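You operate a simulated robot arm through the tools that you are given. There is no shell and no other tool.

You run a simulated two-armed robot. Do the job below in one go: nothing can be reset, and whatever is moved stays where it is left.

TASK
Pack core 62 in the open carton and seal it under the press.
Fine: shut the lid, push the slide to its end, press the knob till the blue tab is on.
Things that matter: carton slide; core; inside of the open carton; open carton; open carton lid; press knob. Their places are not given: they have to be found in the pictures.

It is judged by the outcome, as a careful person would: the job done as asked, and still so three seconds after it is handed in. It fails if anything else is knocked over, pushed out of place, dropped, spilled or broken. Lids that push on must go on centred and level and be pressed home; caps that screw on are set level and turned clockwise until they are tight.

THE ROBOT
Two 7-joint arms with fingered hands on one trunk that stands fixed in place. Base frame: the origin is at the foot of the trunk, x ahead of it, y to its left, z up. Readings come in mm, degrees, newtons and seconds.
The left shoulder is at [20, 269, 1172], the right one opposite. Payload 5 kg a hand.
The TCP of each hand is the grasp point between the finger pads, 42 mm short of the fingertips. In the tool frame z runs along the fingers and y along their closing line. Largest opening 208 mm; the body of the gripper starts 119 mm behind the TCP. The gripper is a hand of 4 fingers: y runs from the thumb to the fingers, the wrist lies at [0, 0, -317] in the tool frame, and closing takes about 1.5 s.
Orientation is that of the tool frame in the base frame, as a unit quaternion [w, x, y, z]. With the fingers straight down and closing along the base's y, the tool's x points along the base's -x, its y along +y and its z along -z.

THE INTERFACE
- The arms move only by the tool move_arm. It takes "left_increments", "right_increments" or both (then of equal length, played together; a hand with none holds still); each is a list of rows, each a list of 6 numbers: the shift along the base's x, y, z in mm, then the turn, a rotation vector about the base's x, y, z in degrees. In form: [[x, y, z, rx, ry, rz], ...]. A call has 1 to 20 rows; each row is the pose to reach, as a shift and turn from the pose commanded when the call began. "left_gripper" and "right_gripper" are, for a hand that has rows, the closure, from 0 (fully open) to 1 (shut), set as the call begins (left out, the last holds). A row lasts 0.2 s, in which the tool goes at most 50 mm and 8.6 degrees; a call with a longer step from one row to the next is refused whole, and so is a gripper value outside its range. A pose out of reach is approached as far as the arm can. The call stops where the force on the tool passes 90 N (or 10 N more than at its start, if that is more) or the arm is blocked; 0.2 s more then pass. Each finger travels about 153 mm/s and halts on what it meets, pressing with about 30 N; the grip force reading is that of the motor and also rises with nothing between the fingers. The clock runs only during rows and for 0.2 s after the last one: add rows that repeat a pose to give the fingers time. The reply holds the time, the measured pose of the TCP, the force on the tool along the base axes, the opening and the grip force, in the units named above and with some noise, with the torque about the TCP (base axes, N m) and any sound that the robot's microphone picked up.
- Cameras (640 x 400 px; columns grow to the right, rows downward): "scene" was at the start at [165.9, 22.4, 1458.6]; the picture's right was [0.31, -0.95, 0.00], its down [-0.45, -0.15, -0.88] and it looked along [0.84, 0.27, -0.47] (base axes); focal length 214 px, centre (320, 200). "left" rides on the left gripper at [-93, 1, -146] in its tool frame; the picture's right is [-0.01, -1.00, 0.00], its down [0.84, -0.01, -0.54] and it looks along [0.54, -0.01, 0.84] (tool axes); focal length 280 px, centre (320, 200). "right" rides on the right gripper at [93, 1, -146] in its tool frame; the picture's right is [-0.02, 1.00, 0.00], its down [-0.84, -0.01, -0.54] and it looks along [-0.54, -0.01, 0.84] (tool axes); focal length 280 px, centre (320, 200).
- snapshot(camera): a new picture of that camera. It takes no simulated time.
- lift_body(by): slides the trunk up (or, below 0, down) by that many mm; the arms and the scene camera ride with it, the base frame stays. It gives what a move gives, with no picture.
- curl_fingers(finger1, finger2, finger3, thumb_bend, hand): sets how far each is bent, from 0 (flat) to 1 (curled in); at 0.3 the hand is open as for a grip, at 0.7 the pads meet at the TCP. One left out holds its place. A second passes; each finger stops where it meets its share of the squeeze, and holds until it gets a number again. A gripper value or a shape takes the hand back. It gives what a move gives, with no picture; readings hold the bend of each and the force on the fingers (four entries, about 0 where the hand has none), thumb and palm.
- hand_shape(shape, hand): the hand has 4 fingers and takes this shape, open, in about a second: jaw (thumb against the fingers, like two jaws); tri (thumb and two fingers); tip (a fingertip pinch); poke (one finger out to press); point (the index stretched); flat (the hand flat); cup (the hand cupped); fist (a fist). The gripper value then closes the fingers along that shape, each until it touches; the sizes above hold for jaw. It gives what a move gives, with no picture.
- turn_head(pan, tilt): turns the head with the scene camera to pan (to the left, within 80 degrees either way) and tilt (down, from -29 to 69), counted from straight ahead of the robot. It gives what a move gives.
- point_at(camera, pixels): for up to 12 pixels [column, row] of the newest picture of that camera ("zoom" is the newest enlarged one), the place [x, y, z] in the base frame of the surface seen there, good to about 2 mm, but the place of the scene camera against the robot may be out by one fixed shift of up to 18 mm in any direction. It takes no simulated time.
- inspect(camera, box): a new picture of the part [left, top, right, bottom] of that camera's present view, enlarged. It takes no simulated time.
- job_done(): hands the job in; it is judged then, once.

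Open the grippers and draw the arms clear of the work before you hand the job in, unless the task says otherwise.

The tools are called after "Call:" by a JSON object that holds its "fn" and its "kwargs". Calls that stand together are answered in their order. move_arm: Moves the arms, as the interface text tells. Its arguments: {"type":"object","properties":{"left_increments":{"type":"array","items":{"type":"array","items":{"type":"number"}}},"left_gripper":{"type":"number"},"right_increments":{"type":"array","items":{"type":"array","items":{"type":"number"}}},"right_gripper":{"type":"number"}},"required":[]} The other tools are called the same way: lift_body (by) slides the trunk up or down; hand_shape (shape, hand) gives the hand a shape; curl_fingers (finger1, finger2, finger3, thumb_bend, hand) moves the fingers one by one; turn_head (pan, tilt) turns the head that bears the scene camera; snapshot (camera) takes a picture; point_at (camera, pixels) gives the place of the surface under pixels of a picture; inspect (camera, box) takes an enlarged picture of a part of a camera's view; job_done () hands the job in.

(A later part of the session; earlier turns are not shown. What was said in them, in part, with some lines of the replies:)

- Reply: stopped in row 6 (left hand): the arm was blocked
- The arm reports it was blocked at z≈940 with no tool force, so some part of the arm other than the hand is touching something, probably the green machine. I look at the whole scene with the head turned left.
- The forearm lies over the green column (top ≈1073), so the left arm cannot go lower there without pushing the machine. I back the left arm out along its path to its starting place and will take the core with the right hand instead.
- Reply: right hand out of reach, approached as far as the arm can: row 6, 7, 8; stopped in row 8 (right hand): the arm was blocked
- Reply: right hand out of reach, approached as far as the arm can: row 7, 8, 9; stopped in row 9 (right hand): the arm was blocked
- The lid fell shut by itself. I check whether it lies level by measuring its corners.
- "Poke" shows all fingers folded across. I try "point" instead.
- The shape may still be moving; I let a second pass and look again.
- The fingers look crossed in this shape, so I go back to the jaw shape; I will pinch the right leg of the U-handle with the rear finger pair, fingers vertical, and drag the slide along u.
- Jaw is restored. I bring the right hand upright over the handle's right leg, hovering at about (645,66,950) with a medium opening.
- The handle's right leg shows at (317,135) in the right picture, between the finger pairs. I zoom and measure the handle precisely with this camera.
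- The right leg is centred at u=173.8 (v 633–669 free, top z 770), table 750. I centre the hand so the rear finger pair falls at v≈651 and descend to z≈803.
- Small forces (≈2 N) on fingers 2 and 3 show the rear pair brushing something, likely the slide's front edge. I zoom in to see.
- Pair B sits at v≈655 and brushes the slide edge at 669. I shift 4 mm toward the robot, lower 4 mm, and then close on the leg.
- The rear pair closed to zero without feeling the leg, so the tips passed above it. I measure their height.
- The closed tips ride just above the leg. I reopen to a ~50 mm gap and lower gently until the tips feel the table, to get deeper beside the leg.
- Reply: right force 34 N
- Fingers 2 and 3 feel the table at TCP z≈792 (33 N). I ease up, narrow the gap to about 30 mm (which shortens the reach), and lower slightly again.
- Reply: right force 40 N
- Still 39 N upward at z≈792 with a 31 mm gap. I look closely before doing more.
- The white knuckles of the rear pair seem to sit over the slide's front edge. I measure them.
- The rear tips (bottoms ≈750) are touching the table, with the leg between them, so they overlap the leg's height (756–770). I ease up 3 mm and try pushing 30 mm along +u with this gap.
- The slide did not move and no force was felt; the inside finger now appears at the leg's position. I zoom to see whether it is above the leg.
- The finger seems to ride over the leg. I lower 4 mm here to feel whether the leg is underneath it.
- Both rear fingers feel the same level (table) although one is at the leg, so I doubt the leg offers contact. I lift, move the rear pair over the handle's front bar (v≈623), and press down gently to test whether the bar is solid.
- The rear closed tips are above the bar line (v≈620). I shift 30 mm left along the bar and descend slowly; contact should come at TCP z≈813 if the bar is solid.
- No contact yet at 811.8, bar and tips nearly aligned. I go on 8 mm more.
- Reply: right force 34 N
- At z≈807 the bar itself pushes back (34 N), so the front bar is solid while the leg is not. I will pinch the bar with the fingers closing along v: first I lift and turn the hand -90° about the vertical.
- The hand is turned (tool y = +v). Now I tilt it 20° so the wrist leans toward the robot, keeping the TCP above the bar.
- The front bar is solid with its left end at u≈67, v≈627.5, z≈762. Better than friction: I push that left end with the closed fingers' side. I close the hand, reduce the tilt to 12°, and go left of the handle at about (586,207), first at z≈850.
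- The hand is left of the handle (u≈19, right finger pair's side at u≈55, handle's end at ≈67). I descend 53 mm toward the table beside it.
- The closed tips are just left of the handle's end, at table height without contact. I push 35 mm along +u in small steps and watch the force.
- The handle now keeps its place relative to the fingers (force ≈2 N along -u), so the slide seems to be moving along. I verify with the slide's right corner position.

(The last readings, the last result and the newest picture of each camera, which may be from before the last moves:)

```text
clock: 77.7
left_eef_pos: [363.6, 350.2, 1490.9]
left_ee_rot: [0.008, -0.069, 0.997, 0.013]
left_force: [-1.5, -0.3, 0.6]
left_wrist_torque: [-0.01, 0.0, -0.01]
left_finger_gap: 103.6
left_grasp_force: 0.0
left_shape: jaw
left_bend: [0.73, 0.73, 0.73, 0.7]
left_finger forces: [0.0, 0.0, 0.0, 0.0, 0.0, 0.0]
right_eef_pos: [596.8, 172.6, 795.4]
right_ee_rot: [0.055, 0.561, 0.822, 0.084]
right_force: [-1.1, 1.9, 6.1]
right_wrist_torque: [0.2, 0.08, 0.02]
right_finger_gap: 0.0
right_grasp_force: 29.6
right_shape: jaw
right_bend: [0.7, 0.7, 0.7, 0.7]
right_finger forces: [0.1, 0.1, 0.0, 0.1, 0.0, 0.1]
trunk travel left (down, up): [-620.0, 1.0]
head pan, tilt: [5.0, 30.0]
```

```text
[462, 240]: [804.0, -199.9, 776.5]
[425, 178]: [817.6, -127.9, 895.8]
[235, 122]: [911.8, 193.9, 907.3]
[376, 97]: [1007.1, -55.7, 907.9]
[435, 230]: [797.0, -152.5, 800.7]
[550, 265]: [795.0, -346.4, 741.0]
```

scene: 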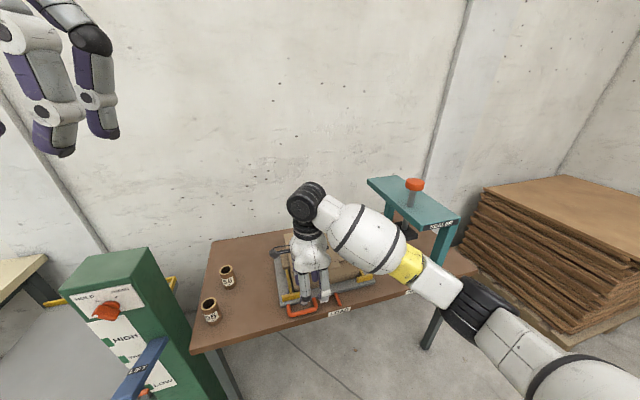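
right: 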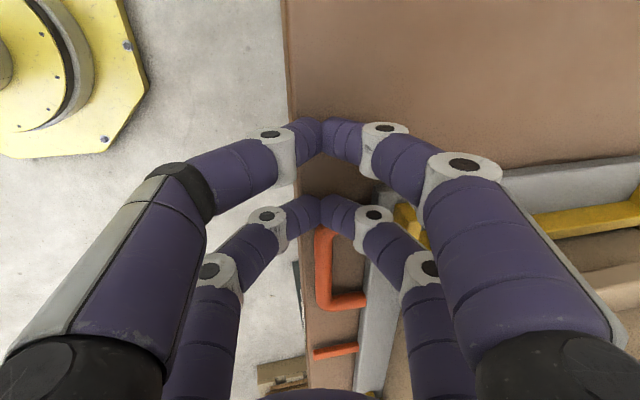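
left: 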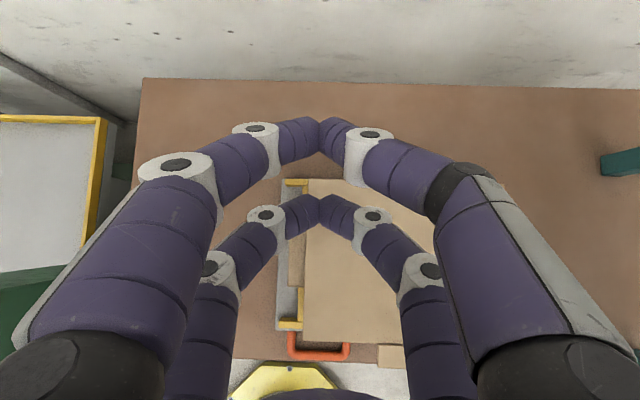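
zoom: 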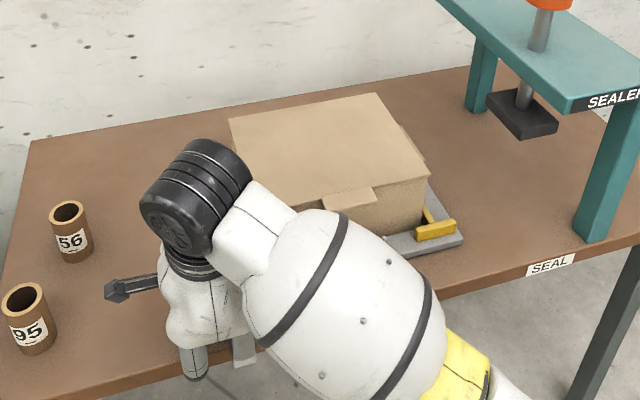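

The slide has moved about 26 mm with the carton on it. I push on another 200 mm along u at an easy pace.

Call:
{"fn": "move_arm", "kwargs": {"right_increments": [[7.2, -18.7, -1, 0, 0, 0], [14.4, -37.3, -1, 0, 0, 0], [21.7, -56, -1, 0, 0, 0], [28.9, -74.6, -1, 0, 0, 0], [36.1, -93.3, -1, 0, 0, 0], [43.3, -111.9, -1, 0, 0, 0], [50.5, -130.6, -1, 0, 0, 0], [57.8, -149.2, -1, 0, 0, 0], [65, -167.9, -1, 0, 0, 0], [72.2, -186.5, -1, 0, 0, 0], [72.2, -186.5, -1, 0, 0, 0]]}}

Call:
{"fn": "snapshot", "kwargs": {"camera": "right"}}

Call:
{"fn": "snapshot", "kwargs": {"camera": "scene"}}

```text
clock: 80.0
left_eef_pos: [363.5, 349.5, 1491.9]
left_ee_rot: [0.008, -0.07, 0.997, 0.013]
left_force: [-0.4, 0.5, 0.1]
left_wrist_torque: [0.02, 0.01, -0.02]
left_finger_gap: 104.0
left_grasp_force: 0.0
left_shape: jaw
left_bend: [0.73, 0.73, 0.73, 0.7]
left_finger forces: [0.0, 0.1, 0.0, 0.1, 0.0, 0.1]
right_eef_pos: [671.3, -11.4, 794.5]
right_ee_rot: [0.055, 0.561, 0.822, 0.085]
right_force: [-2.6, 4.0, 20.3]
right_wrist_torque: [0.67, 0.33, 0.07]
right_finger_gap: 0.0
right_grasp_force: 29.8
right_shape: jaw
right_bend: [0.7, 0.7, 0.7, 0.7]
right_finger forces: [0.0, 0.0, 0.0, 0.0, 0.1, 0.0]
trunk travel left (down, up): [-620.0, 1.0]
head pan, tilt: [5.0, 30.0]
```

```text
taken
```

right: 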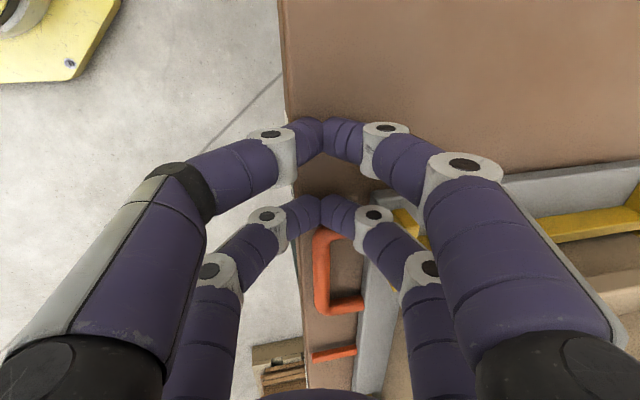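

```text
taken
```

scene: 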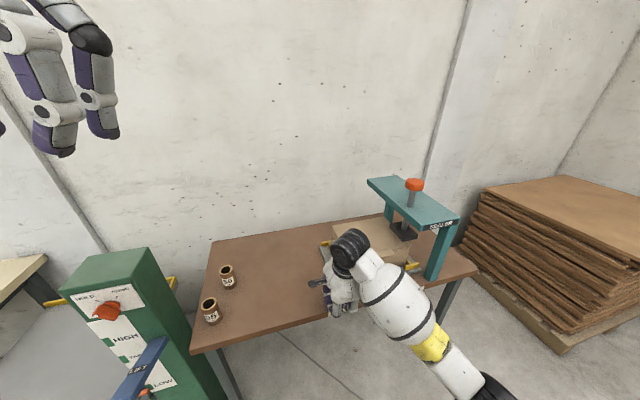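

The slide follows well; the slight 20 N upward force means the tips brush the table, so I raise 2 mm and push a further 85 mm.

Call:
{"fn": "move_arm", "kwargs": {"right_increments": [[5.4, -14, 2, 0, 0, 0], [10.8, -28, 2, 0, 0, 0], [16.2, -42, 2, 0, 0, 0], [21.7, -56, 2, 0, 0, 0], [26.5, -68.5, 2, 0, 0, 0], [30.7, -79.3, 2, 0, 0, 0], [30.7, -79.3, 2, 0, 0, 0]]}}

Call:
{"fn": "snapshot", "kwargs": {"camera": "right"}}

Call:
{"fn": "inspect", "kwargs": {"camera": "scene", "box": [320, 160, 500, 330]}}

```text
clock: 81.7
left_eef_pos: [365.0, 348.9, 1491.6]
left_ee_rot: [0.007, -0.069, 0.997, 0.014]
left_force: [0.2, -0.3, 0.5]
left_wrist_torque: [0.02, 0.01, 0.01]
left_finger_gap: 103.8
left_grasp_force: 0.0
left_shape: jaw
left_bend: [0.73, 0.73, 0.73, 0.7]
left_finger forces: [0.0, 0.0, 0.0, 0.1, 0.1, 0.0]
right_eef_pos: [701.2, -92.2, 795.7]
right_ee_rot: [0.055, 0.56, 0.822, 0.083]
right_force: [0.7, 0.6, -0.3]
right_wrist_torque: [-0.01, 0.01, -0.03]
right_finger_gap: 0.0
right_grasp_force: 29.8
right_shape: jaw
right_bend: [0.7, 0.7, 0.7, 0.7]
right_finger forces: [0.0, 0.0, 0.1, 0.0, 0.1, 0.0]
trunk travel left (down, up): [-620.0, 1.0]
head pan, tilt: [5.0, 30.0]
```

```text
taken
```

right: 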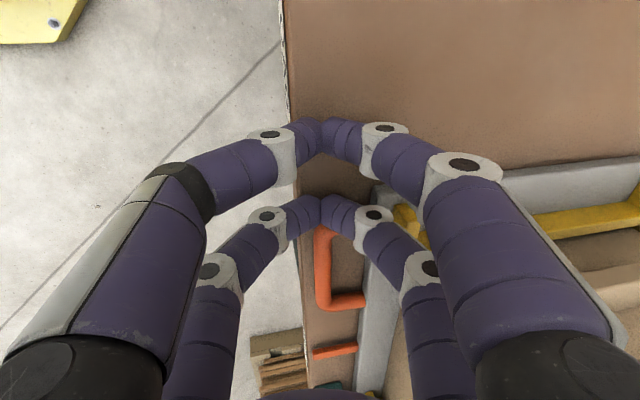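

```text
2.35 times, centred on (410, 245) of scene
```

zoom: 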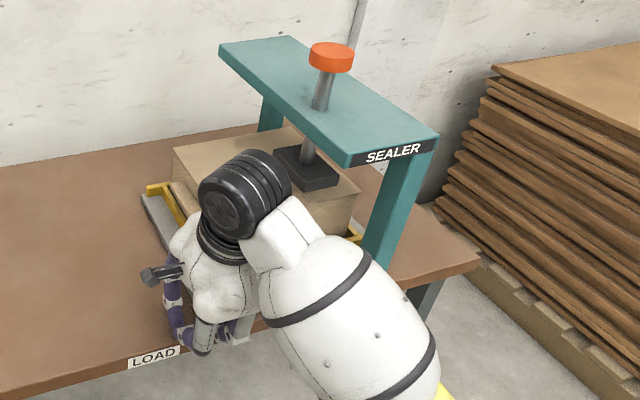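

The slide has travelled about 310 mm; the carton is under the press pad. I push the remaining ~30 mm in small steps toward the end stop.

Call:
{"fn": "move_arm", "kwargs": {"right_increments": [[2.2, -5.6, 0, 0, 0, 0], [4.3, -11.2, 0, 0, 0, 0], [6.5, -16.8, 0, 0, 0, 0], [8.3, -21.5, 0, 0, 0, 0], [9.7, -25.2, 0, 0, 0, 0], [9.7, -25.2, 0, 0, 0, 0]]}}

Call:
{"fn": "snapshot", "kwargs": {"camera": "right"}}

```text
clock: 83.0
left_eef_pos: [363.8, 348.9, 1491.7]
left_ee_rot: [0.007, -0.07, 0.997, 0.013]
left_force: [0.5, 0.4, -1.0]
left_wrist_torque: [-0.02, -0.01, 0.01]
left_finger_gap: 103.8
left_grasp_force: 0.1
left_shape: jaw
left_bend: [0.73, 0.73, 0.73, 0.7]
left_finger forces: [0.0, 0.0, 0.1, 0.1, 0.1, 0.0]
right_eef_pos: [709.3, -116.4, 796.0]
right_ee_rot: [0.055, 0.561, 0.822, 0.084]
right_force: [0.9, 2.1, 0.4]
right_wrist_torque: [0.1, -0.04, 0.11]
right_finger_gap: 0.0
right_grasp_force: 30.1
right_shape: jaw
right_bend: [0.7, 0.7, 0.7, 0.7]
right_finger forces: [0.0, 0.0, 0.1, 0.0, 0.0, 0.0]
trunk travel left (down, up): [-620.0, 1.0]
head pan, tilt: [5.0, 30.0]
```

```text
taken
```

right: 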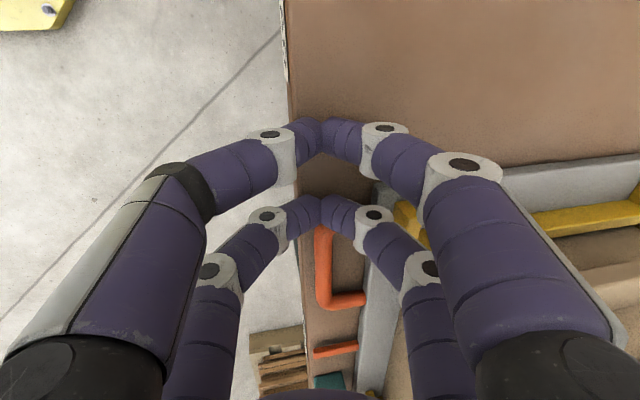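

TCP is at u≈364 (slide moved ≈336). I go on in 4 mm steps until the force rises at the stop.

Call:
{"fn": "move_arm", "kwargs": {"right_increments": [[1.4, -3.7, 0, 0, 0, 0], [2.9, -7.5, 0, 0, 0, 0], [2.9, -7.5, 0, 0, 0, 0]]}}

Call:
{"fn": "snapshot", "kwargs": {"camera": "right"}}

```text
clock: 83.8
left_eef_pos: [361.9, 352.4, 1490.2]
left_ee_rot: [0.008, -0.071, 0.997, 0.013]
left_force: [-1.1, -0.8, 0.6]
left_wrist_torque: [-0.01, 0.02, 0.03]
left_finger_gap: 103.5
left_grasp_force: 0.1
left_shape: jaw
left_bend: [0.73, 0.73, 0.73, 0.7]
left_finger forces: [0.1, 0.1, 0.1, 0.0, 0.2, 0.1]
right_eef_pos: [709.7, -121.0, 795.4]
right_ee_rot: [0.053, 0.559, 0.823, 0.085]
right_force: [-13.2, 35.8, 2.2]
right_wrist_torque: [1.03, 0.41, 0.4]
right_finger_gap: 0.0
right_grasp_force: 29.6
right_shape: jaw
right_bend: [0.7, 0.7, 0.7, 0.7]
right_finger forces: [0.0, 54.8, 0.0, 0.0, 0.0, 0.0]
trunk travel left (down, up): [-620.0, 1.0]
head pan, tilt: [5.0, 30.0]
```

```text
taken
```

right: 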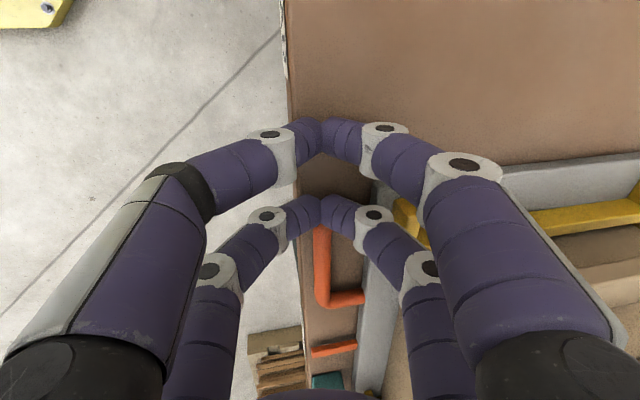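

Force jumped to 38 N against +u at u≈368: the slide is at its end stop (≈340 mm travelled). I back off 20 mm along -u and lift clear.

Call:
{"fn": "move_arm", "kwargs": {"right_increments": [[-3, 8, 0, 0, 0, 0], [-7, 18, 0, 0, 0, 0], [-10, 26, 0, 0, 0, 0], [-12, 28, 30, 0, 0, 0], [-14, 30, 70, 0, 0, 0], [-22, 30, 110, 0, 0, 0], [-40, 25, 150, 0, 0, 0], [-70, 15, 185, 0, 0, 0], [-110, 0, 210, 0, 0, 0], [-150, -15, 230, 0, 0, 0], [-150, -15, 230, 0, 0, 0]]}}

Call:
{"fn": "turn_head", "kwargs": {"pan": -5, "tilt": 30}}

Call:
{"fn": "snapshot", "kwargs": {"camera": "scene"}}

```text
clock: 86.2
left_eef_pos: [364.5, 350.5, 1490.1]
left_ee_rot: [0.007, -0.069, 0.997, 0.013]
left_force: [0.3, 1.1, 0.6]
left_wrist_torque: [-0.04, 0.07, 0.02]
left_finger_gap: 103.5
left_grasp_force: 0.0
left_shape: jaw
left_bend: [0.73, 0.73, 0.73, 0.7]
left_finger forces: [0.0, 0.0, 0.0, 0.1, 0.0, 0.0]
right_eef_pos: [561.8, -142.6, 1028.3]
right_ee_rot: [0.054, 0.561, 0.822, 0.083]
right_force: [-0.7, 0.1, -0.5]
right_wrist_torque: [-0.02, 0.05, 0.02]
right_finger_gap: 0.3
right_grasp_force: 30.6
right_shape: jaw
right_bend: [0.7, 0.7, 0.7, 0.7]
right_finger forces: [0.1, 0.1, 0.1, 0.1, 0.0, 0.1]
trunk travel left (down, up): [-620.0, 1.0]
head pan, tilt: [5.0, 30.0]
```

```text
clock: 87.0
left_eef_pos: [365.2, 349.6, 1490.4]
left_ee_rot: [0.008, -0.07, 0.997, 0.012]
left_force: [0.1, 0.3, -0.6]
left_wrist_torque: [-0.01, -0.01, 0.02]
left_finger_gap: 103.5
left_grasp_force: 0.0
left_shape: jaw
left_bend: [0.73, 0.73, 0.73, 0.7]
left_finger forces: [0.0, 0.0, 0.1, 0.1, 0.0, 0.0]
right_eef_pos: [562.1, -143.0, 1028.0]
right_ee_rot: [0.055, 0.561, 0.822, 0.084]
right_force: [0.0, 0.8, 0.0]
right_wrist_torque: [-0.02, 0.0, -0.01]
right_finger_gap: 0.0
right_grasp_force: 30.0
right_shape: jaw
right_bend: [0.7, 0.7, 0.7, 0.7]
right_finger forces: [0.1, 0.0, 0.1, 0.1, 0.0, 0.0]
trunk travel left (down, up): [-620.0, 1.0]
head pan, tilt: [-5.0, 30.0]
```

```text
taken
```

scene: 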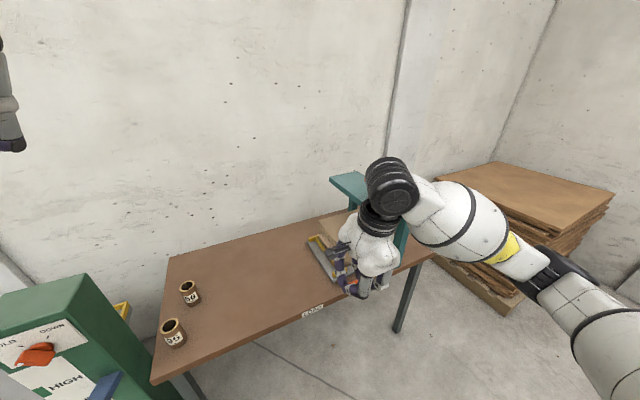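

The hand blocks the view, so I raise it and move it right.

Call:
{"fn": "move_arm", "kwargs": {"right_increments": [[-10, -15, 40, 0, 0, 0], [-20, -30, 80, 0, 0, 0], [-25, -50, 120, 0, 0, 0], [-30, -75, 160, 0, 0, 0], [-30, -100, 200, 0, 0, 0], [-30, -130, 235, 0, 0, 0], [-30, -160, 270, 0, 0, 0], [-30, -190, 300, 0, 0, 0], [-30, -190, 300, 0, 0, 0]]}}

Call:
{"fn": "snapshot", "kwargs": {"camera": "scene"}}

Call:
{"fn": "snapshot", "kwargs": {"camera": "right"}}

```text
clock: 89.0
left_eef_pos: [364.6, 350.7, 1490.5]
left_ee_rot: [0.006, -0.07, 0.997, 0.013]
left_force: [0.0, 0.2, -0.4]
left_wrist_torque: [-0.11, 0.09, 0.03]
left_finger_gap: 103.7
left_grasp_force: 0.0
left_shape: jaw
left_bend: [0.73, 0.73, 0.73, 0.7]
left_finger forces: [0.0, 0.1, 0.0, 0.0, 0.0, 0.0]
right_eef_pos: [534.6, -328.3, 1323.8]
right_ee_rot: [0.055, 0.561, 0.822, 0.083]
right_force: [0.1, 0.5, -1.1]
right_wrist_torque: [-0.08, 0.09, -0.02]
right_finger_gap: 0.0
right_grasp_force: 30.1
right_shape: jaw
right_bend: [0.7, 0.7, 0.7, 0.7]
right_finger forces: [0.0, 0.0, 0.1, 0.1, 0.0, 0.1]
trunk travel left (down, up): [-620.0, 1.0]
head pan, tilt: [-5.0, 30.0]
```

```text
taken
```

scene: 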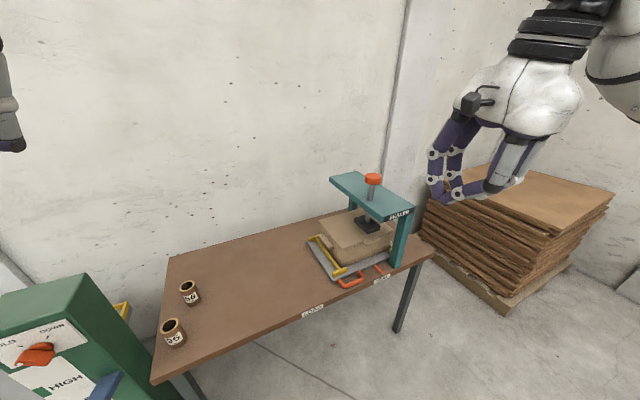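

```text
taken
```

right: 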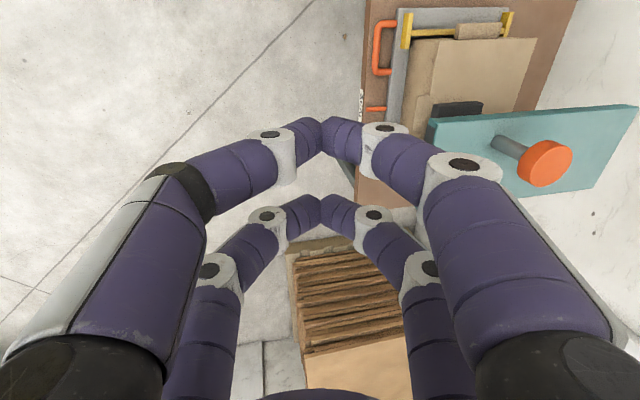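

The view is clear now. I zoom on the sealer and slide, checking pointer against the SEAL label.

Call:
{"fn": "inspect", "kwargs": {"camera": "scene", "box": [300, 165, 440, 295]}}

Call:
{"fn": "inspect", "kwargs": {"camera": "right", "box": [350, 0, 640, 210]}}

```text
3.08 times, centred on (370, 230) of scene
```

zoom: 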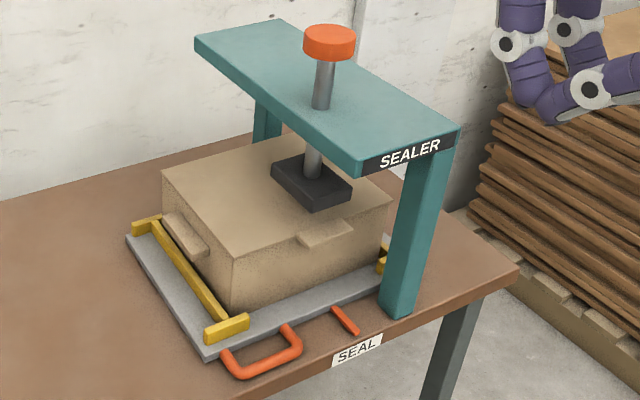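

```text
1.90 times, centred on (495, 105) of right
```

zoom: 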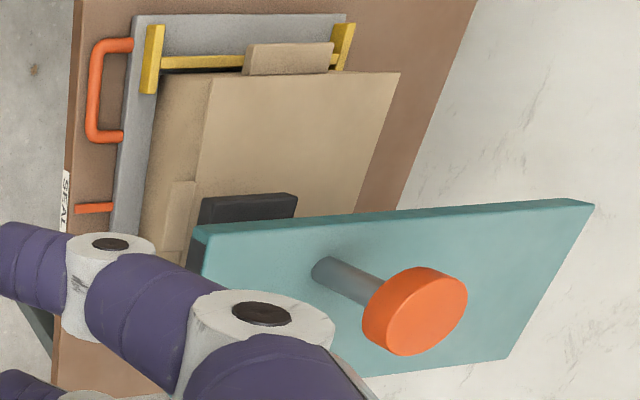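

The pointer aligns with SEAL and the carton sits under the pad. I measure the knob's top disc in the right camera view: around (425,310) in the zoom.

Call:
{"fn": "point_at", "kwargs": {"camera": "zoom", "pixels": [[428, 310], [462, 295], [395, 340], [400, 290], [440, 330], [420, 272], [415, 350], [370, 310], [350, 285], [320, 268], [290, 300], [450, 250]]}}

Call:
{"fn": "inspect", "kwargs": {"camera": "scene", "box": [340, 160, 410, 260]}}

```text
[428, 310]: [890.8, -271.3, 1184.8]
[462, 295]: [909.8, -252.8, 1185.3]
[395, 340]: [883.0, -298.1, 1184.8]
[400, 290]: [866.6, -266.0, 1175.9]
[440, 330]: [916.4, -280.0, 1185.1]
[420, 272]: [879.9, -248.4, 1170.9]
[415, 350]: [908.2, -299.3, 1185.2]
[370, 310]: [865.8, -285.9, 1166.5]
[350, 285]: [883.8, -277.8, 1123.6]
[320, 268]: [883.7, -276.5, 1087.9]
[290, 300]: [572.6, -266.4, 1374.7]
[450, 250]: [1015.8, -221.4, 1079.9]
```

```text
4.00 times, centred on (375, 210) of scene
```

zoom: 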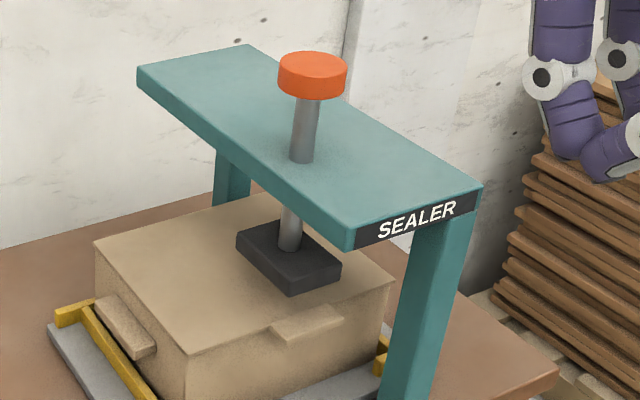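

Call:
{"fn": "point_at", "kwargs": {"camera": "zoom", "pixels": [[281, 66], [344, 68], [312, 53], [312, 78], [312, 65], [295, 72], [330, 58], [312, 92], [302, 130], [290, 240], [245, 245], [335, 270]]}}

```text
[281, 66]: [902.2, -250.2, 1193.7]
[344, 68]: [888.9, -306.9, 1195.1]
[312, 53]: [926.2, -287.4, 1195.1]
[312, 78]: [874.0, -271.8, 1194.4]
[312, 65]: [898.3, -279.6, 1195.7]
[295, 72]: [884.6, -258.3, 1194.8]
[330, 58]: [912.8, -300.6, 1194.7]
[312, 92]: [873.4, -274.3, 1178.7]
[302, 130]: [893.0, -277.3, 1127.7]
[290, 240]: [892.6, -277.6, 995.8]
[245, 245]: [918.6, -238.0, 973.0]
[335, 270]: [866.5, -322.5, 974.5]
```

The knob's top disc is centred at about (892,-276), top z≈1185, and the pad hangs ≈58 mm above the lid. I set the right hand upright again and make a fist for pressing.

Call:
{"fn": "move_arm", "kwargs": {"right_increments": [[0, 0, 0, -2.2, 5.6, 0], [0, 0, 0, -4.3, 11.2, 0], [0, 0, 0, -4.3, 11.2, 0]]}}

Call:
{"fn": "move_arm", "kwargs": {"right_increments": [[0, 0, 0, 0, 0, 8], [0, 0, 0, 0, 0, 16], [0, 0, 0, 0, 0, 24], [0, 0, 0, 0, 0, 32], [0, 0, 0, 0, 0, 40], [0, 0, 0, 0, 0, 48], [0, 0, 0, 0, 0, 56], [0, 0, 0, 0, 0, 64], [0, 0, 0, 0, 0, 71], [0, 0, 0, 0, 0, 77], [0, 0, 0, 0, 0, 77]]}}

Call:
{"fn": "hand_shape", "kwargs": {"shape": "fist", "hand": "right"}}

Call:
{"fn": "snapshot", "kwargs": {"camera": "right"}}

Call:
{"fn": "snapshot", "kwargs": {"camera": "scene"}}

```text
clock: 89.8
left_eef_pos: [364.0, 348.0, 1489.7]
left_ee_rot: [0.007, -0.068, 0.998, 0.012]
left_force: [0.4, 0.3, 0.5]
left_wrist_torque: [0.0, 0.01, -0.02]
left_finger_gap: 103.5
left_grasp_force: 0.1
left_shape: jaw
left_bend: [0.73, 0.73, 0.73, 0.7]
left_finger forces: [0.0, 0.0, 0.0, 0.0, 0.0, 0.0]
right_eef_pos: [534.4, -330.9, 1325.3]
right_ee_rot: [-0.005, 0.564, 0.826, -0.002]
right_force: [0.4, -0.6, -0.5]
right_wrist_torque: [0.01, 0.09, 0.01]
right_finger_gap: 0.2
right_grasp_force: 30.2
right_shape: jaw
right_bend: [0.7, 0.7, 0.7, 0.7]
right_finger forces: [0.0, 0.0, 0.0, 0.1, 0.0, 0.0]
trunk travel left (down, up): [-620.0, 1.0]
head pan, tilt: [-5.0, 30.0]
```

```text
clock: 92.2
left_eef_pos: [364.4, 348.0, 1491.2]
left_ee_rot: [0.007, -0.07, 0.997, 0.013]
left_force: [-0.3, -0.4, -0.4]
left_wrist_torque: [0.02, 0.0, 0.03]
left_finger_gap: 103.9
left_grasp_force: 0.1
left_shape: jaw
left_bend: [0.73, 0.73, 0.73, 0.7]
left_finger forces: [0.1, 0.0, 0.0, 0.1, 0.1, 0.0]
right_eef_pos: [533.5, -330.9, 1325.8]
right_ee_rot: [-0.003, -0.074, 0.997, -0.004]
right_force: [0.4, 0.4, -0.5]
right_wrist_torque: [-0.04, 0.01, 0.01]
right_finger_gap: 0.1
right_grasp_force: 30.6
right_shape: jaw
right_bend: [0.7, 0.7, 0.7, 0.7]
right_finger forces: [0.0, 0.0, 0.0, 0.1, 0.0, 0.0]
trunk travel left (down, up): [-620.0, 1.0]
head pan, tilt: [-5.0, 30.0]
```

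```text
clock: 93.1
left_eef_pos: [364.0, 350.0, 1491.5]
left_ee_rot: [0.007, -0.07, 0.997, 0.012]
left_force: [0.8, -0.2, 0.8]
left_wrist_torque: [0.02, -0.03, 0.0]
left_finger_gap: 103.7
left_grasp_force: 0.1
left_shape: jaw
left_bend: [0.73, 0.73, 0.73, 0.7]
left_finger forces: [0.0, 0.0, 0.0, 0.0, 0.1, 0.1]
right_eef_pos: [532.8, -329.3, 1325.6]
right_ee_rot: [-0.003, -0.073, 0.997, -0.005]
right_force: [0.0, 0.4, -0.4]
right_wrist_torque: [0.03, 0.0, -0.03]
right_finger_gap: 0.1
right_grasp_force: 0.0
right_shape: fist
right_bend: [1.0, 1.0, 1.0, 0.52]
right_finger forces: [0.1, 0.0, 0.0, 0.1, 0.0, 0.0]
trunk travel left (down, up): [-620.0, 1.0]
head pan, tilt: [-5.0, 30.0]
```

```text
taken
```

right: 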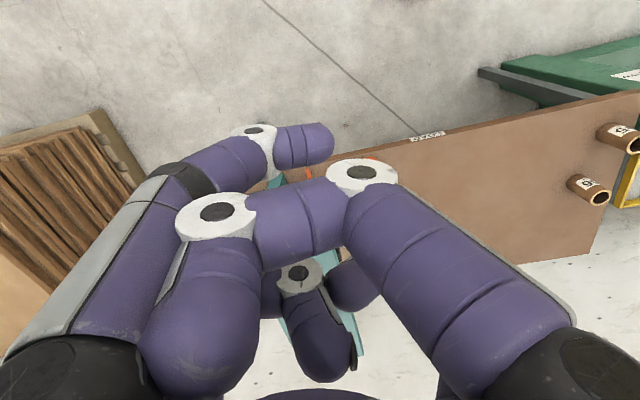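

```text
taken
```

scene: 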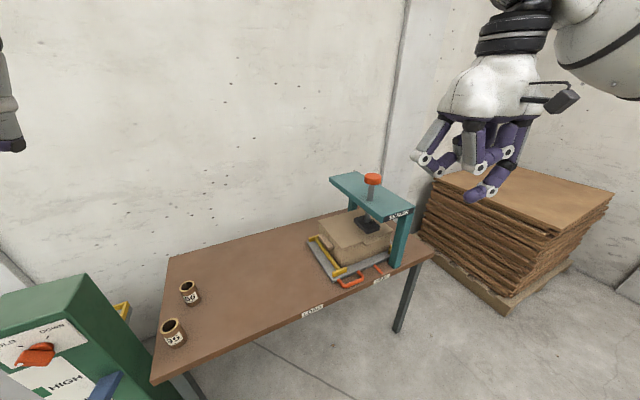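

The fist shape leaves a finger sticking out, so I use the closed jaw fingertips instead, with the same side-by-side orientation as for the slide. I return to the jaw shape and turn back -77°.

Call:
{"fn": "hand_shape", "kwargs": {"shape": "jaw", "hand": "right"}}

Call:
{"fn": "move_arm", "kwargs": {"right_increments": [[0, 0, 0, 0, 0, -8], [0, 0, 0, 0, 0, -16], [0, 0, 0, 0, 0, -24], [0, 0, 0, 0, 0, -32], [0, 0, 0, 0, 0, -40], [0, 0, 0, 0, 0, -48], [0, 0, 0, 0, 0, -56], [0, 0, 0, 0, 0, -64], [0, 0, 0, 0, 0, -71], [0, 0, 0, 0, 0, -77], [0, 0, 0, 0, 0, -77]], "right_gripper": 1.0}}

Call:
{"fn": "move_arm", "kwargs": {"right_increments": [[0, 0, 0, 1.8, -4.7, 0], [0, 0, 0, 3.6, -9.3, 0], [0, 0, 0, 5.4, -14, 0], [40, 8, 0, 5.4, -14, 0], [80, 16, 0, 5.4, -14, 0], [120, 24, 0, 5.4, -14, 0], [160, 32, 0, 5.4, -14, 0], [200, 40, 0, 5.4, -14, 0], [240, 48, 0, 5.4, -14, 0], [240, 48, 0, 5.4, -14, 0]]}}

Call:
{"fn": "snapshot", "kwargs": {"camera": "right"}}

Call:
{"fn": "snapshot", "kwargs": {"camera": "scene"}}

```text
clock: 94.0
left_eef_pos: [364.7, 349.2, 1491.7]
left_ee_rot: [0.007, -0.07, 0.997, 0.014]
left_force: [0.2, 0.4, 0.1]
left_wrist_torque: [0.01, 0.0, 0.0]
left_finger_gap: 103.5
left_grasp_force: 0.0
left_shape: jaw
left_bend: [0.73, 0.73, 0.73, 0.7]
left_finger forces: [0.0, 0.0, 0.1, 0.0, 0.0, 0.1]
right_eef_pos: [533.0, -330.5, 1326.7]
right_ee_rot: [-0.003, -0.072, 0.997, -0.005]
right_force: [-0.9, -1.0, 0.3]
right_wrist_torque: [0.03, -0.01, 0.0]
right_finger_gap: 207.8
right_grasp_force: 0.1
right_shape: jaw
right_bend: [0.3, 0.3, 0.3, 0.3]
right_finger forces: [0.0, 0.0, 0.1, 0.1, 0.0, 0.0]
trunk travel left (down, up): [-620.0, 1.0]
head pan, tilt: [-5.0, 30.0]
```

```text
clock: 96.4
left_eef_pos: [364.3, 349.2, 1492.8]
left_ee_rot: [0.007, -0.07, 0.997, 0.013]
left_force: [-0.1, -0.3, -0.2]
left_wrist_torque: [-0.02, -0.01, 0.0]
left_finger_gap: 103.9
left_grasp_force: 0.0
left_shape: jaw
left_bend: [0.73, 0.73, 0.73, 0.7]
left_finger forces: [0.1, 0.0, 0.0, 0.0, 0.0, 0.1]
right_eef_pos: [532.4, -329.3, 1326.3]
right_ee_rot: [-0.005, 0.563, 0.826, -0.003]
right_force: [0.1, -0.5, -0.1]
right_wrist_torque: [0.02, -0.02, -0.03]
right_finger_gap: 0.0
right_grasp_force: 29.9
right_shape: jaw
right_bend: [0.7, 0.7, 0.7, 0.7]
right_finger forces: [0.0, 0.1, 0.1, 0.0, 0.0, 0.1]
trunk travel left (down, up): [-620.0, 1.0]
head pan, tilt: [-5.0, 30.0]
```

```text
clock: 98.6
left_eef_pos: [363.5, 347.9, 1491.2]
left_ee_rot: [0.008, -0.069, 0.997, 0.013]
left_force: [0.5, -0.4, -0.2]
left_wrist_torque: [0.14, -0.11, 0.0]
left_finger_gap: 103.3
left_grasp_force: 0.0
left_shape: jaw
left_bend: [0.73, 0.73, 0.73, 0.7]
left_finger forces: [0.0, 0.0, 0.0, 0.1, 0.0, 0.0]
right_eef_pos: [771.3, -282.3, 1327.3]
right_ee_rot: [0.07, 0.559, 0.819, 0.106]
right_force: [-0.1, -1.5, 0.2]
right_wrist_torque: [0.05, -0.02, 0.02]
right_finger_gap: 0.0
right_grasp_force: 29.8
right_shape: jaw
right_bend: [0.7, 0.7, 0.7, 0.7]
right_finger forces: [0.1, 0.1, 0.1, 0.1, 0.0, 0.0]
trunk travel left (down, up): [-620.0, 1.0]
head pan, tilt: [-5.0, 30.0]
```

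```text
taken
```

right: 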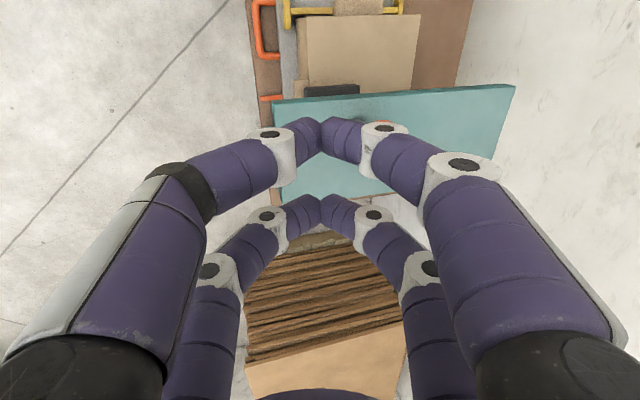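

```text
taken
```

scene: 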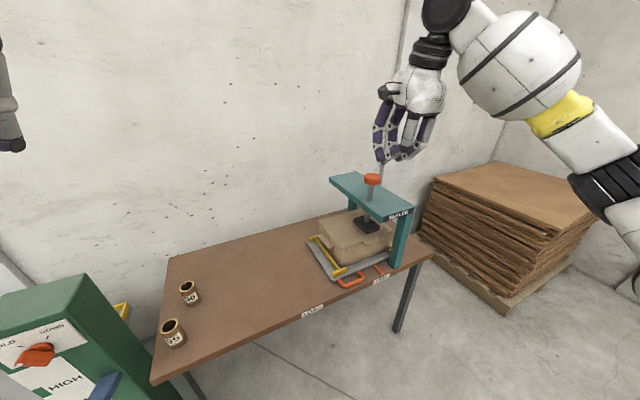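

The arm reaches; the closed tips are left of the knob at z≈1290. I move over the knob centre, to TCP (884,-279,1250), tips ≈25 mm above it.

Call:
{"fn": "move_arm", "kwargs": {"right_increments": [[38, 1, -10, 0, 0, 0], [76, 2, -25, 0, 0, 0], [113, 3, -50, 0, 0, 0], [113, 3, -75, 0, 0, 0], [113, 3, -75, 0, 0, 0]]}}

Call:
{"fn": "snapshot", "kwargs": {"camera": "right"}}

Call:
{"fn": "inspect", "kwargs": {"camera": "scene", "box": [320, 80, 460, 280]}}

```text
clock: 99.8
left_eef_pos: [363.3, 350.8, 1490.9]
left_ee_rot: [0.008, -0.07, 0.997, 0.012]
left_force: [1.0, 0.7, -0.2]
left_wrist_torque: [-0.1, 0.01, 0.03]
left_finger_gap: 103.6
left_grasp_force: 0.0
left_shape: jaw
left_bend: [0.73, 0.73, 0.73, 0.7]
left_finger forces: [0.0, 0.1, 0.0, 0.1, 0.1, 0.1]
right_eef_pos: [887.9, -278.5, 1251.6]
right_ee_rot: [0.07, 0.558, 0.82, 0.106]
right_force: [-0.5, 0.5, -0.1]
right_wrist_torque: [-0.09, 0.01, -0.05]
right_finger_gap: 0.1
right_grasp_force: 30.4
right_shape: jaw
right_bend: [0.7, 0.7, 0.7, 0.7]
right_finger forces: [0.0, 0.0, 0.1, 0.1, 0.1, 0.0]
trunk travel left (down, up): [-620.0, 1.0]
head pan, tilt: [-5.0, 30.0]
```

```text
taken
```

right: 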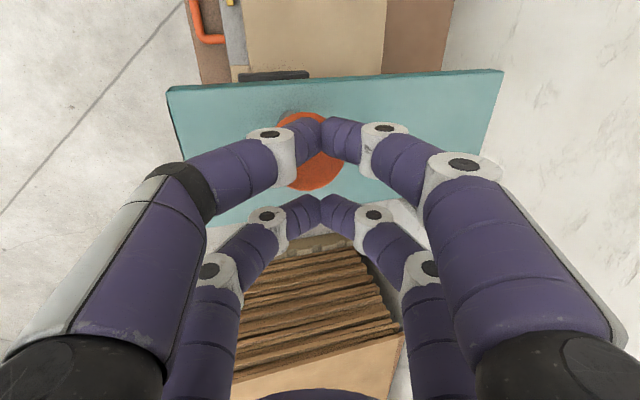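

```text
2.00 times, centred on (390, 180) of scene
```

zoom: 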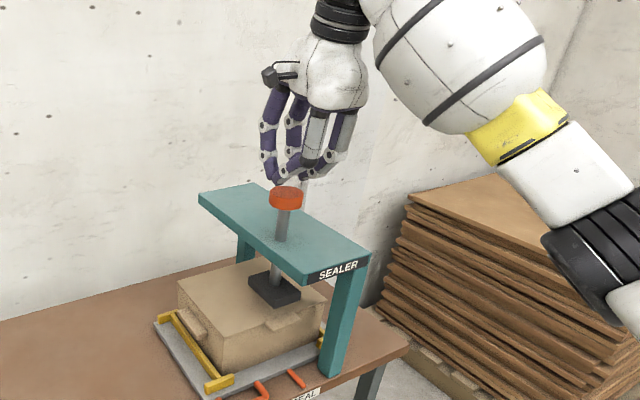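

The knob disc shows between the two finger pairs. I check alignment by measuring tips and knob.

Call:
{"fn": "point_at", "kwargs": {"camera": "right", "pixels": [[310, 125], [335, 128], [310, 200], [335, 203], [312, 170], [300, 185], [340, 165], [282, 178], [330, 180], [320, 160], [285, 115], [310, 112]]}}

```text
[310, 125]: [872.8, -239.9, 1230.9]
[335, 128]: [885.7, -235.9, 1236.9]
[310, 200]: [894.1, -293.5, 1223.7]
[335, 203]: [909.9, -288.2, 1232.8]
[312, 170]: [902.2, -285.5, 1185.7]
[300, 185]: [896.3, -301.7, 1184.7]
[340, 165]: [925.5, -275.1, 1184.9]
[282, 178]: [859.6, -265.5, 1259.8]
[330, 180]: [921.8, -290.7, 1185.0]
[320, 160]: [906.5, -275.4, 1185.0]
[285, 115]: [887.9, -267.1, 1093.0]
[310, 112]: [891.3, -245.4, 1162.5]
```

The two tip pairs sit symmetrically ±25 mm about the knob centre. I press down slowly: 45 mm first (contact expected around z≈1222).

Call:
{"fn": "move_arm", "kwargs": {"right_increments": [[0, 0, -8, 0, 0, 0], [0, 0, -16, 0, 0, 0], [0, 0, -24, 0, 0, 0], [0, 0, -30, 0, 0, 0], [0, 0, -36, 0, 0, 0], [0, 0, -41, 0, 0, 0], [0, 0, -45, 0, 0, 0], [0, 0, -45, 0, 0, 0]]}}

Call:
{"fn": "inspect", "kwargs": {"camera": "scene", "box": [320, 100, 460, 300]}}

Call:
{"fn": "snapshot", "kwargs": {"camera": "right"}}

```text
clock: 101.6
left_eef_pos: [364.1, 350.4, 1491.1]
left_ee_rot: [0.006, -0.069, 0.997, 0.013]
left_force: [0.1, 0.2, 0.4]
left_wrist_torque: [-0.02, -0.03, 0.02]
left_finger_gap: 103.6
left_grasp_force: 0.1
left_shape: jaw
left_bend: [0.73, 0.73, 0.73, 0.7]
left_finger forces: [0.0, 0.0, 0.1, 0.1, 0.1, 0.0]
right_eef_pos: [885.9, -278.5, 1206.4]
right_ee_rot: [0.07, 0.56, 0.819, 0.106]
right_force: [1.7, 0.4, 5.2]
right_wrist_torque: [0.13, -0.04, -0.03]
right_finger_gap: 0.1
right_grasp_force: 29.7
right_shape: jaw
right_bend: [0.7, 0.7, 0.7, 0.7]
right_finger forces: [0.0, 0.0, 0.0, 0.0, 0.1, 0.0]
trunk travel left (down, up): [-620.0, 1.0]
head pan, tilt: [-5.0, 30.0]
```

```text
2.00 times, centred on (390, 200) of scene
```

zoom: 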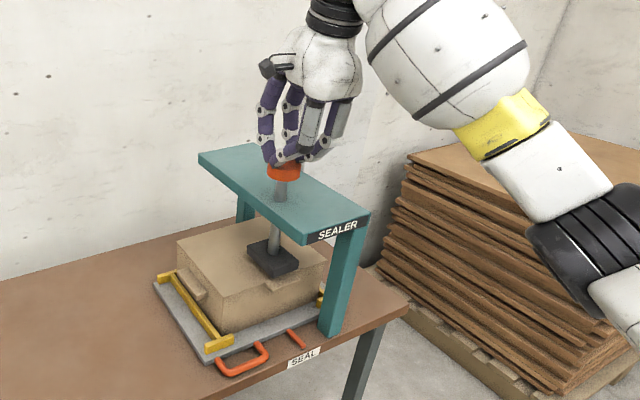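

```text
taken
```

right: 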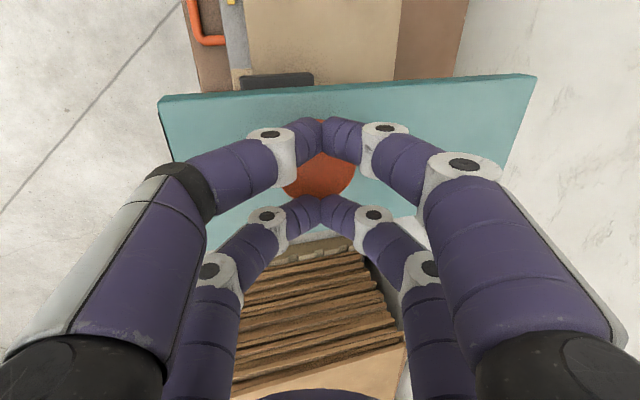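

The knob moves down with only 5 N. I continue another 30 mm.

Call:
{"fn": "move_arm", "kwargs": {"right_increments": [[0, 0, -6, 0, 0, 0], [0, 0, -12, 0, 0, 0], [0, 0, -18, 0, 0, 0], [0, 0, -24, 0, 0, 0], [0, 0, -30, 0, 0, 0], [0, 0, -30, 0, 0, 0]]}}

Call:
{"fn": "inspect", "kwargs": {"camera": "scene", "box": [320, 100, 460, 300]}}

```text
clock: 103.0
left_eef_pos: [360.7, 349.9, 1491.4]
left_ee_rot: [0.009, -0.07, 0.997, 0.013]
left_force: [-0.4, 0.6, -0.3]
left_wrist_torque: [0.01, -0.02, -0.01]
left_finger_gap: 104.0
left_grasp_force: 0.0
left_shape: jaw
left_bend: [0.73, 0.73, 0.73, 0.7]
left_finger forces: [0.1, 0.0, 0.0, 0.0, 0.0, 0.0]
right_eef_pos: [883.6, -278.1, 1180.6]
right_ee_rot: [0.072, 0.559, 0.819, 0.108]
right_force: [-0.5, -1.3, 41.8]
right_wrist_torque: [0.41, 0.05, 0.15]
right_finger_gap: 0.0
right_grasp_force: 29.7
right_shape: jaw
right_bend: [0.7, 0.7, 0.7, 0.7]
right_finger forces: [0.0, 0.0, 0.1, 0.0, 0.0, 0.0]
trunk travel left (down, up): [-620.0, 1.0]
head pan, tilt: [-5.0, 30.0]
```

```text
2.00 times, centred on (390, 200) of scene
```

zoom: 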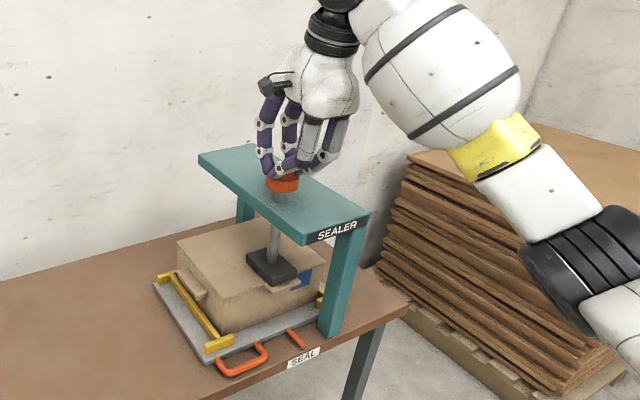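

A blue patch has appeared on the carton front at (302,282) and the force is 42 N. I zoom in on it.

Call:
{"fn": "inspect", "kwargs": {"camera": "scene", "box": [345, 215, 415, 275]}}

Call:
{"fn": "snapshot", "kwargs": {"camera": "right"}}

```text
6.67 times, centred on (380, 245) of scene
```

zoom: 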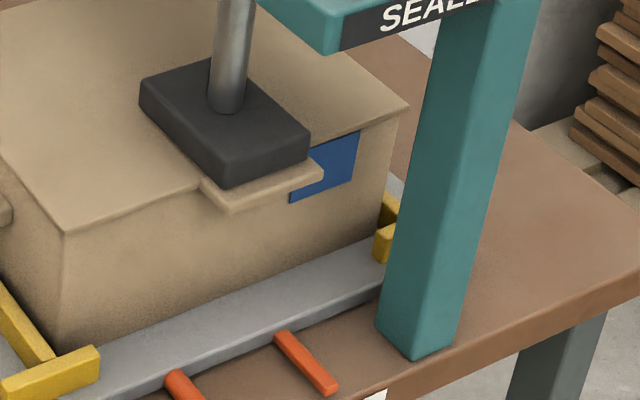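

```text
taken
```

right: 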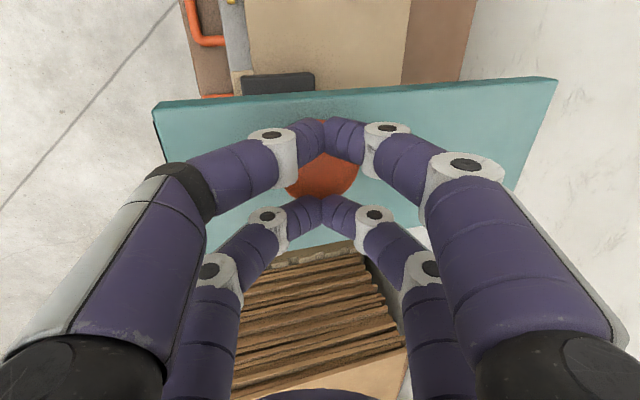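

The blue tab is on the carton's front beneath the flap. I hold the press a moment, then lift off straight up and clear.

Call:
{"fn": "move_arm", "kwargs": {"right_increments": [[0, 0, -1, 0, 0, 0], [0, 0, -1, 0, 0, 0], [0, 0, -1, 0, 0, 0], [0, 0, 10, 0, 0, 0], [0, 0, 22, 0, 0, 0], [0, 0, 34, 0, 0, 0], [0, 0, 50, 0, 0, 0], [0, 0, 75, 0, 0, 0], [0, 0, 105, 0, 0, 0], [0, 0, 105, 0, 0, 0]]}}

Call:
{"fn": "inspect", "kwargs": {"camera": "scene", "box": [320, 100, 460, 300]}}

Call:
{"fn": "inspect", "kwargs": {"camera": "scene", "box": [345, 215, 415, 275]}}

```text
clock: 105.2
left_eef_pos: [366.4, 349.7, 1490.6]
left_ee_rot: [0.007, -0.069, 0.998, 0.014]
left_force: [-0.1, -0.3, -0.2]
left_wrist_torque: [0.07, 0.07, -0.02]
left_finger_gap: 103.6
left_grasp_force: 0.0
left_shape: jaw
left_bend: [0.73, 0.73, 0.73, 0.7]
left_finger forces: [0.0, 0.1, 0.0, 0.0, 0.1, 0.1]
right_eef_pos: [888.1, -276.4, 1279.6]
right_ee_rot: [0.069, 0.559, 0.819, 0.105]
right_force: [0.1, -1.0, -0.4]
right_wrist_torque: [0.06, 0.05, 0.0]
right_finger_gap: 0.1
right_grasp_force: 30.1
right_shape: jaw
right_bend: [0.7, 0.7, 0.7, 0.7]
right_finger forces: [0.1, 0.0, 0.1, 0.1, 0.0, 0.1]
trunk travel left (down, up): [-620.0, 1.0]
head pan, tilt: [-5.0, 30.0]
```

```text
2.00 times, centred on (390, 200) of scene
```

zoom: 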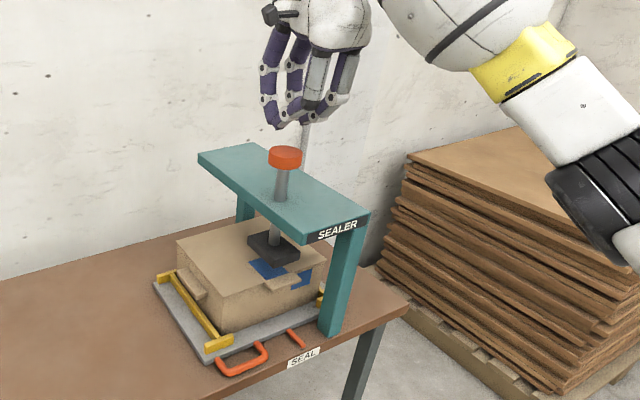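

```text
6.67 times, centred on (380, 245) of scene
```

zoom: 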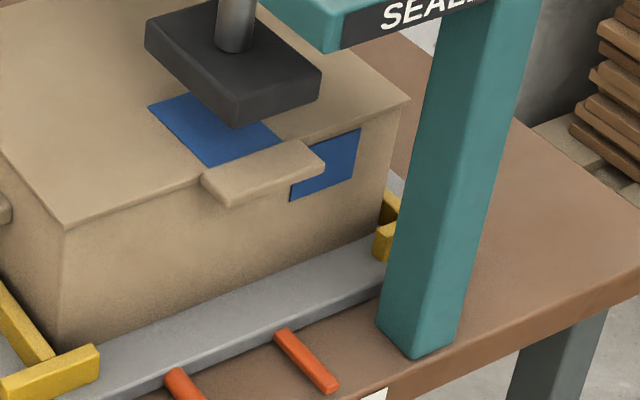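

The blue tab is firmly on, spanning lid and front, and the press has sprung back up. I withdraw the right arm up and back, clear of the work.

Call:
{"fn": "move_arm", "kwargs": {"right_increments": [[-20, 5, 35, 0, 0, 0], [-55, 15, 60, 0, 0, 0], [-95, 25, 80, 0, 0, 0], [-135, 35, 100, 0, 0, 0], [-175, 45, 115, 0, 0, 0], [-215, 55, 130, 0, 0, 0], [-255, 60, 140, 0, 0, 0], [-295, 65, 150, 0, 0, 0], [-335, 70, 155, 0, 0, 0], [-335, 70, 155, 0, 0, 0]]}}

Call:
{"fn": "move_arm", "kwargs": {"right_increments": [[0, 0, 0, 0, 0, 0], [0, 0, 0, 0, 0, 0], [0, 0, 0, 0, 0, 0], [0, 0, 0, 0, 0, 0], [0, 0, 0, 0, 0, 0], [0, 0, 0, 0, 0, 0]], "left_increments": [[0, 0, 0, 0, 0, 0], [0, 0, 0, 0, 0, 0], [0, 0, 0, 0, 0, 0], [0, 0, 0, 0, 0, 0], [0, 0, 0, 0, 0, 0], [0, 0, 0, 0, 0, 0]], "right_gripper": 0.0, "left_gripper": 0.0}}

Call:
{"fn": "turn_head", "kwargs": {"pan": 18, "tilt": 32}}

Call:
{"fn": "snapshot", "kwargs": {"camera": "scene"}}

```text
clock: 107.4
left_eef_pos: [364.8, 349.8, 1490.5]
left_ee_rot: [0.007, -0.071, 0.997, 0.013]
left_force: [0.8, 0.5, -0.9]
left_wrist_torque: [-0.03, 0.11, 0.01]
left_finger_gap: 103.7
left_grasp_force: 0.0
left_shape: jaw
left_bend: [0.73, 0.73, 0.73, 0.7]
left_finger forces: [0.0, 0.1, 0.1, 0.1, 0.1, 0.1]
right_eef_pos: [550.8, -208.5, 1433.6]
right_ee_rot: [0.07, 0.56, 0.819, 0.104]
right_force: [0.6, 0.4, -0.1]
right_wrist_torque: [0.0, 0.08, 0.01]
right_finger_gap: 0.0
right_grasp_force: 30.4
right_shape: jaw
right_bend: [0.7, 0.7, 0.7, 0.7]
right_finger forces: [0.1, 0.0, 0.1, 0.0, 0.0, 0.0]
trunk travel left (down, up): [-620.0, 1.0]
head pan, tilt: [-5.0, 30.0]
```

```text
clock: 108.8
left_eef_pos: [363.1, 348.9, 1490.3]
left_ee_rot: [0.007, -0.07, 0.997, 0.013]
left_force: [0.1, -0.4, 1.2]
left_wrist_torque: [-0.03, -0.03, 0.02]
left_finger_gap: 207.9
left_grasp_force: 0.0
left_shape: jaw
left_bend: [0.3, 0.3, 0.3, 0.3]
left_finger forces: [0.0, 0.0, 0.1, 0.0, 0.0, 0.0]
right_eef_pos: [550.4, -206.7, 1435.5]
right_ee_rot: [0.07, 0.559, 0.82, 0.105]
right_force: [-0.3, -0.2, 0.5]
right_wrist_torque: [0.0, -0.01, 0.0]
right_finger_gap: 208.0
right_grasp_force: 0.0
right_shape: jaw
right_bend: [0.3, 0.3, 0.3, 0.3]
right_finger forces: [0.0, 0.0, 0.0, 0.0, 0.0, 0.1]
trunk travel left (down, up): [-620.0, 1.0]
head pan, tilt: [-5.0, 30.0]
```

```text
clock: 109.6
left_eef_pos: [364.0, 348.6, 1490.4]
left_ee_rot: [0.007, -0.07, 0.997, 0.013]
left_force: [-0.2, 0.5, -1.2]
left_wrist_torque: [0.0, 0.02, -0.04]
left_finger_gap: 207.7
left_grasp_force: 0.1
left_shape: jaw
left_bend: [0.3, 0.3, 0.3, 0.3]
left_finger forces: [0.0, 0.0, 0.0, 0.1, 0.1, 0.0]
right_eef_pos: [552.4, -207.7, 1435.6]
right_ee_rot: [0.07, 0.559, 0.819, 0.106]
right_force: [-0.3, -0.4, 0.6]
right_wrist_torque: [-0.01, -0.02, 0.0]
right_finger_gap: 207.8
right_grasp_force: 0.1
right_shape: jaw
right_bend: [0.3, 0.3, 0.3, 0.3]
right_finger forces: [0.1, 0.0, 0.0, 0.0, 0.0, 0.1]
trunk travel left (down, up): [-620.0, 1.0]
head pan, tilt: [18.0, 32.0]
```

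```text
taken
```

scene: 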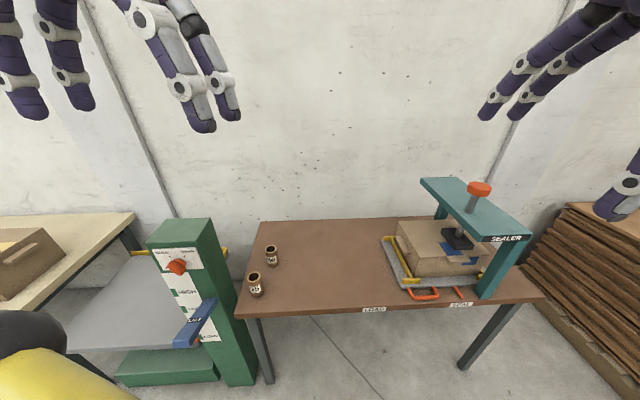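

Everything looks in order. I check the slide pointer against SEAL and that cores 95 and 56 are where they were.

Call:
{"fn": "inspect", "kwargs": {"camera": "scene", "box": [375, 205, 535, 315]}}

Call:
{"fn": "point_at", "kwargs": {"camera": "scene", "pixels": [[255, 273], [271, 248], [460, 303], [459, 292], [395, 236], [468, 250]]}}

```text
3.64 times, centred on (455, 260) of scene
```

zoom: 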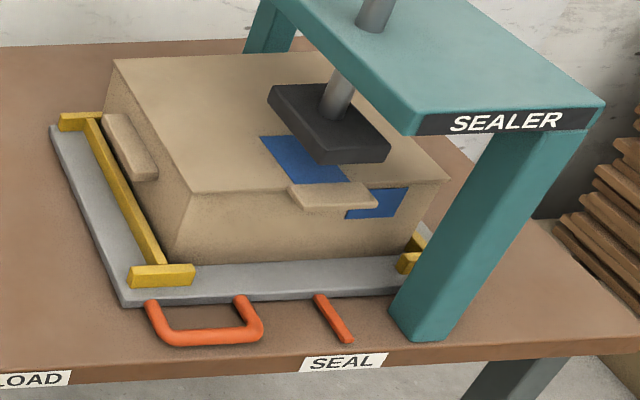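

```text
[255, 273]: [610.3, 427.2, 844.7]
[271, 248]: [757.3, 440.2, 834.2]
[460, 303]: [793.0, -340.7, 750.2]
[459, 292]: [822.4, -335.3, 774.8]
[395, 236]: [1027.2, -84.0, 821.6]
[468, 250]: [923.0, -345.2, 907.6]
```

The pointer stands at SEAL, the lid is shut and level with the blue tab across lid and front, the press is back up, and cores 95 and 56 are standing in place; both hands are open and clear. I hand the job in.

Call:
{"fn": "job_done", "kwargs": {}}

```text
The job is handed in.
```

Core 62 is packed upright in the carton, the lid is shut and level, and the carton is sealed under the press. I have handed the job in.

- **Slide:** I pushed it until it hit its end stop with about 38 N of resistance. The pointer lines up with the SEAL label.
- **Seal:** I pressed the knob to about 42 N. The blue tab came on across the lid and carton front and stayed on after the press sprang back up.
- **Other objects:** Cores 56 and 95 are still standing where they were. Early on, the left arm was blocked near the green machine, probably by touching it. I backed it straight out, and the machine looked unmoved in the pictures afterwards.

Both grippers are open and both arms are clear of the work.
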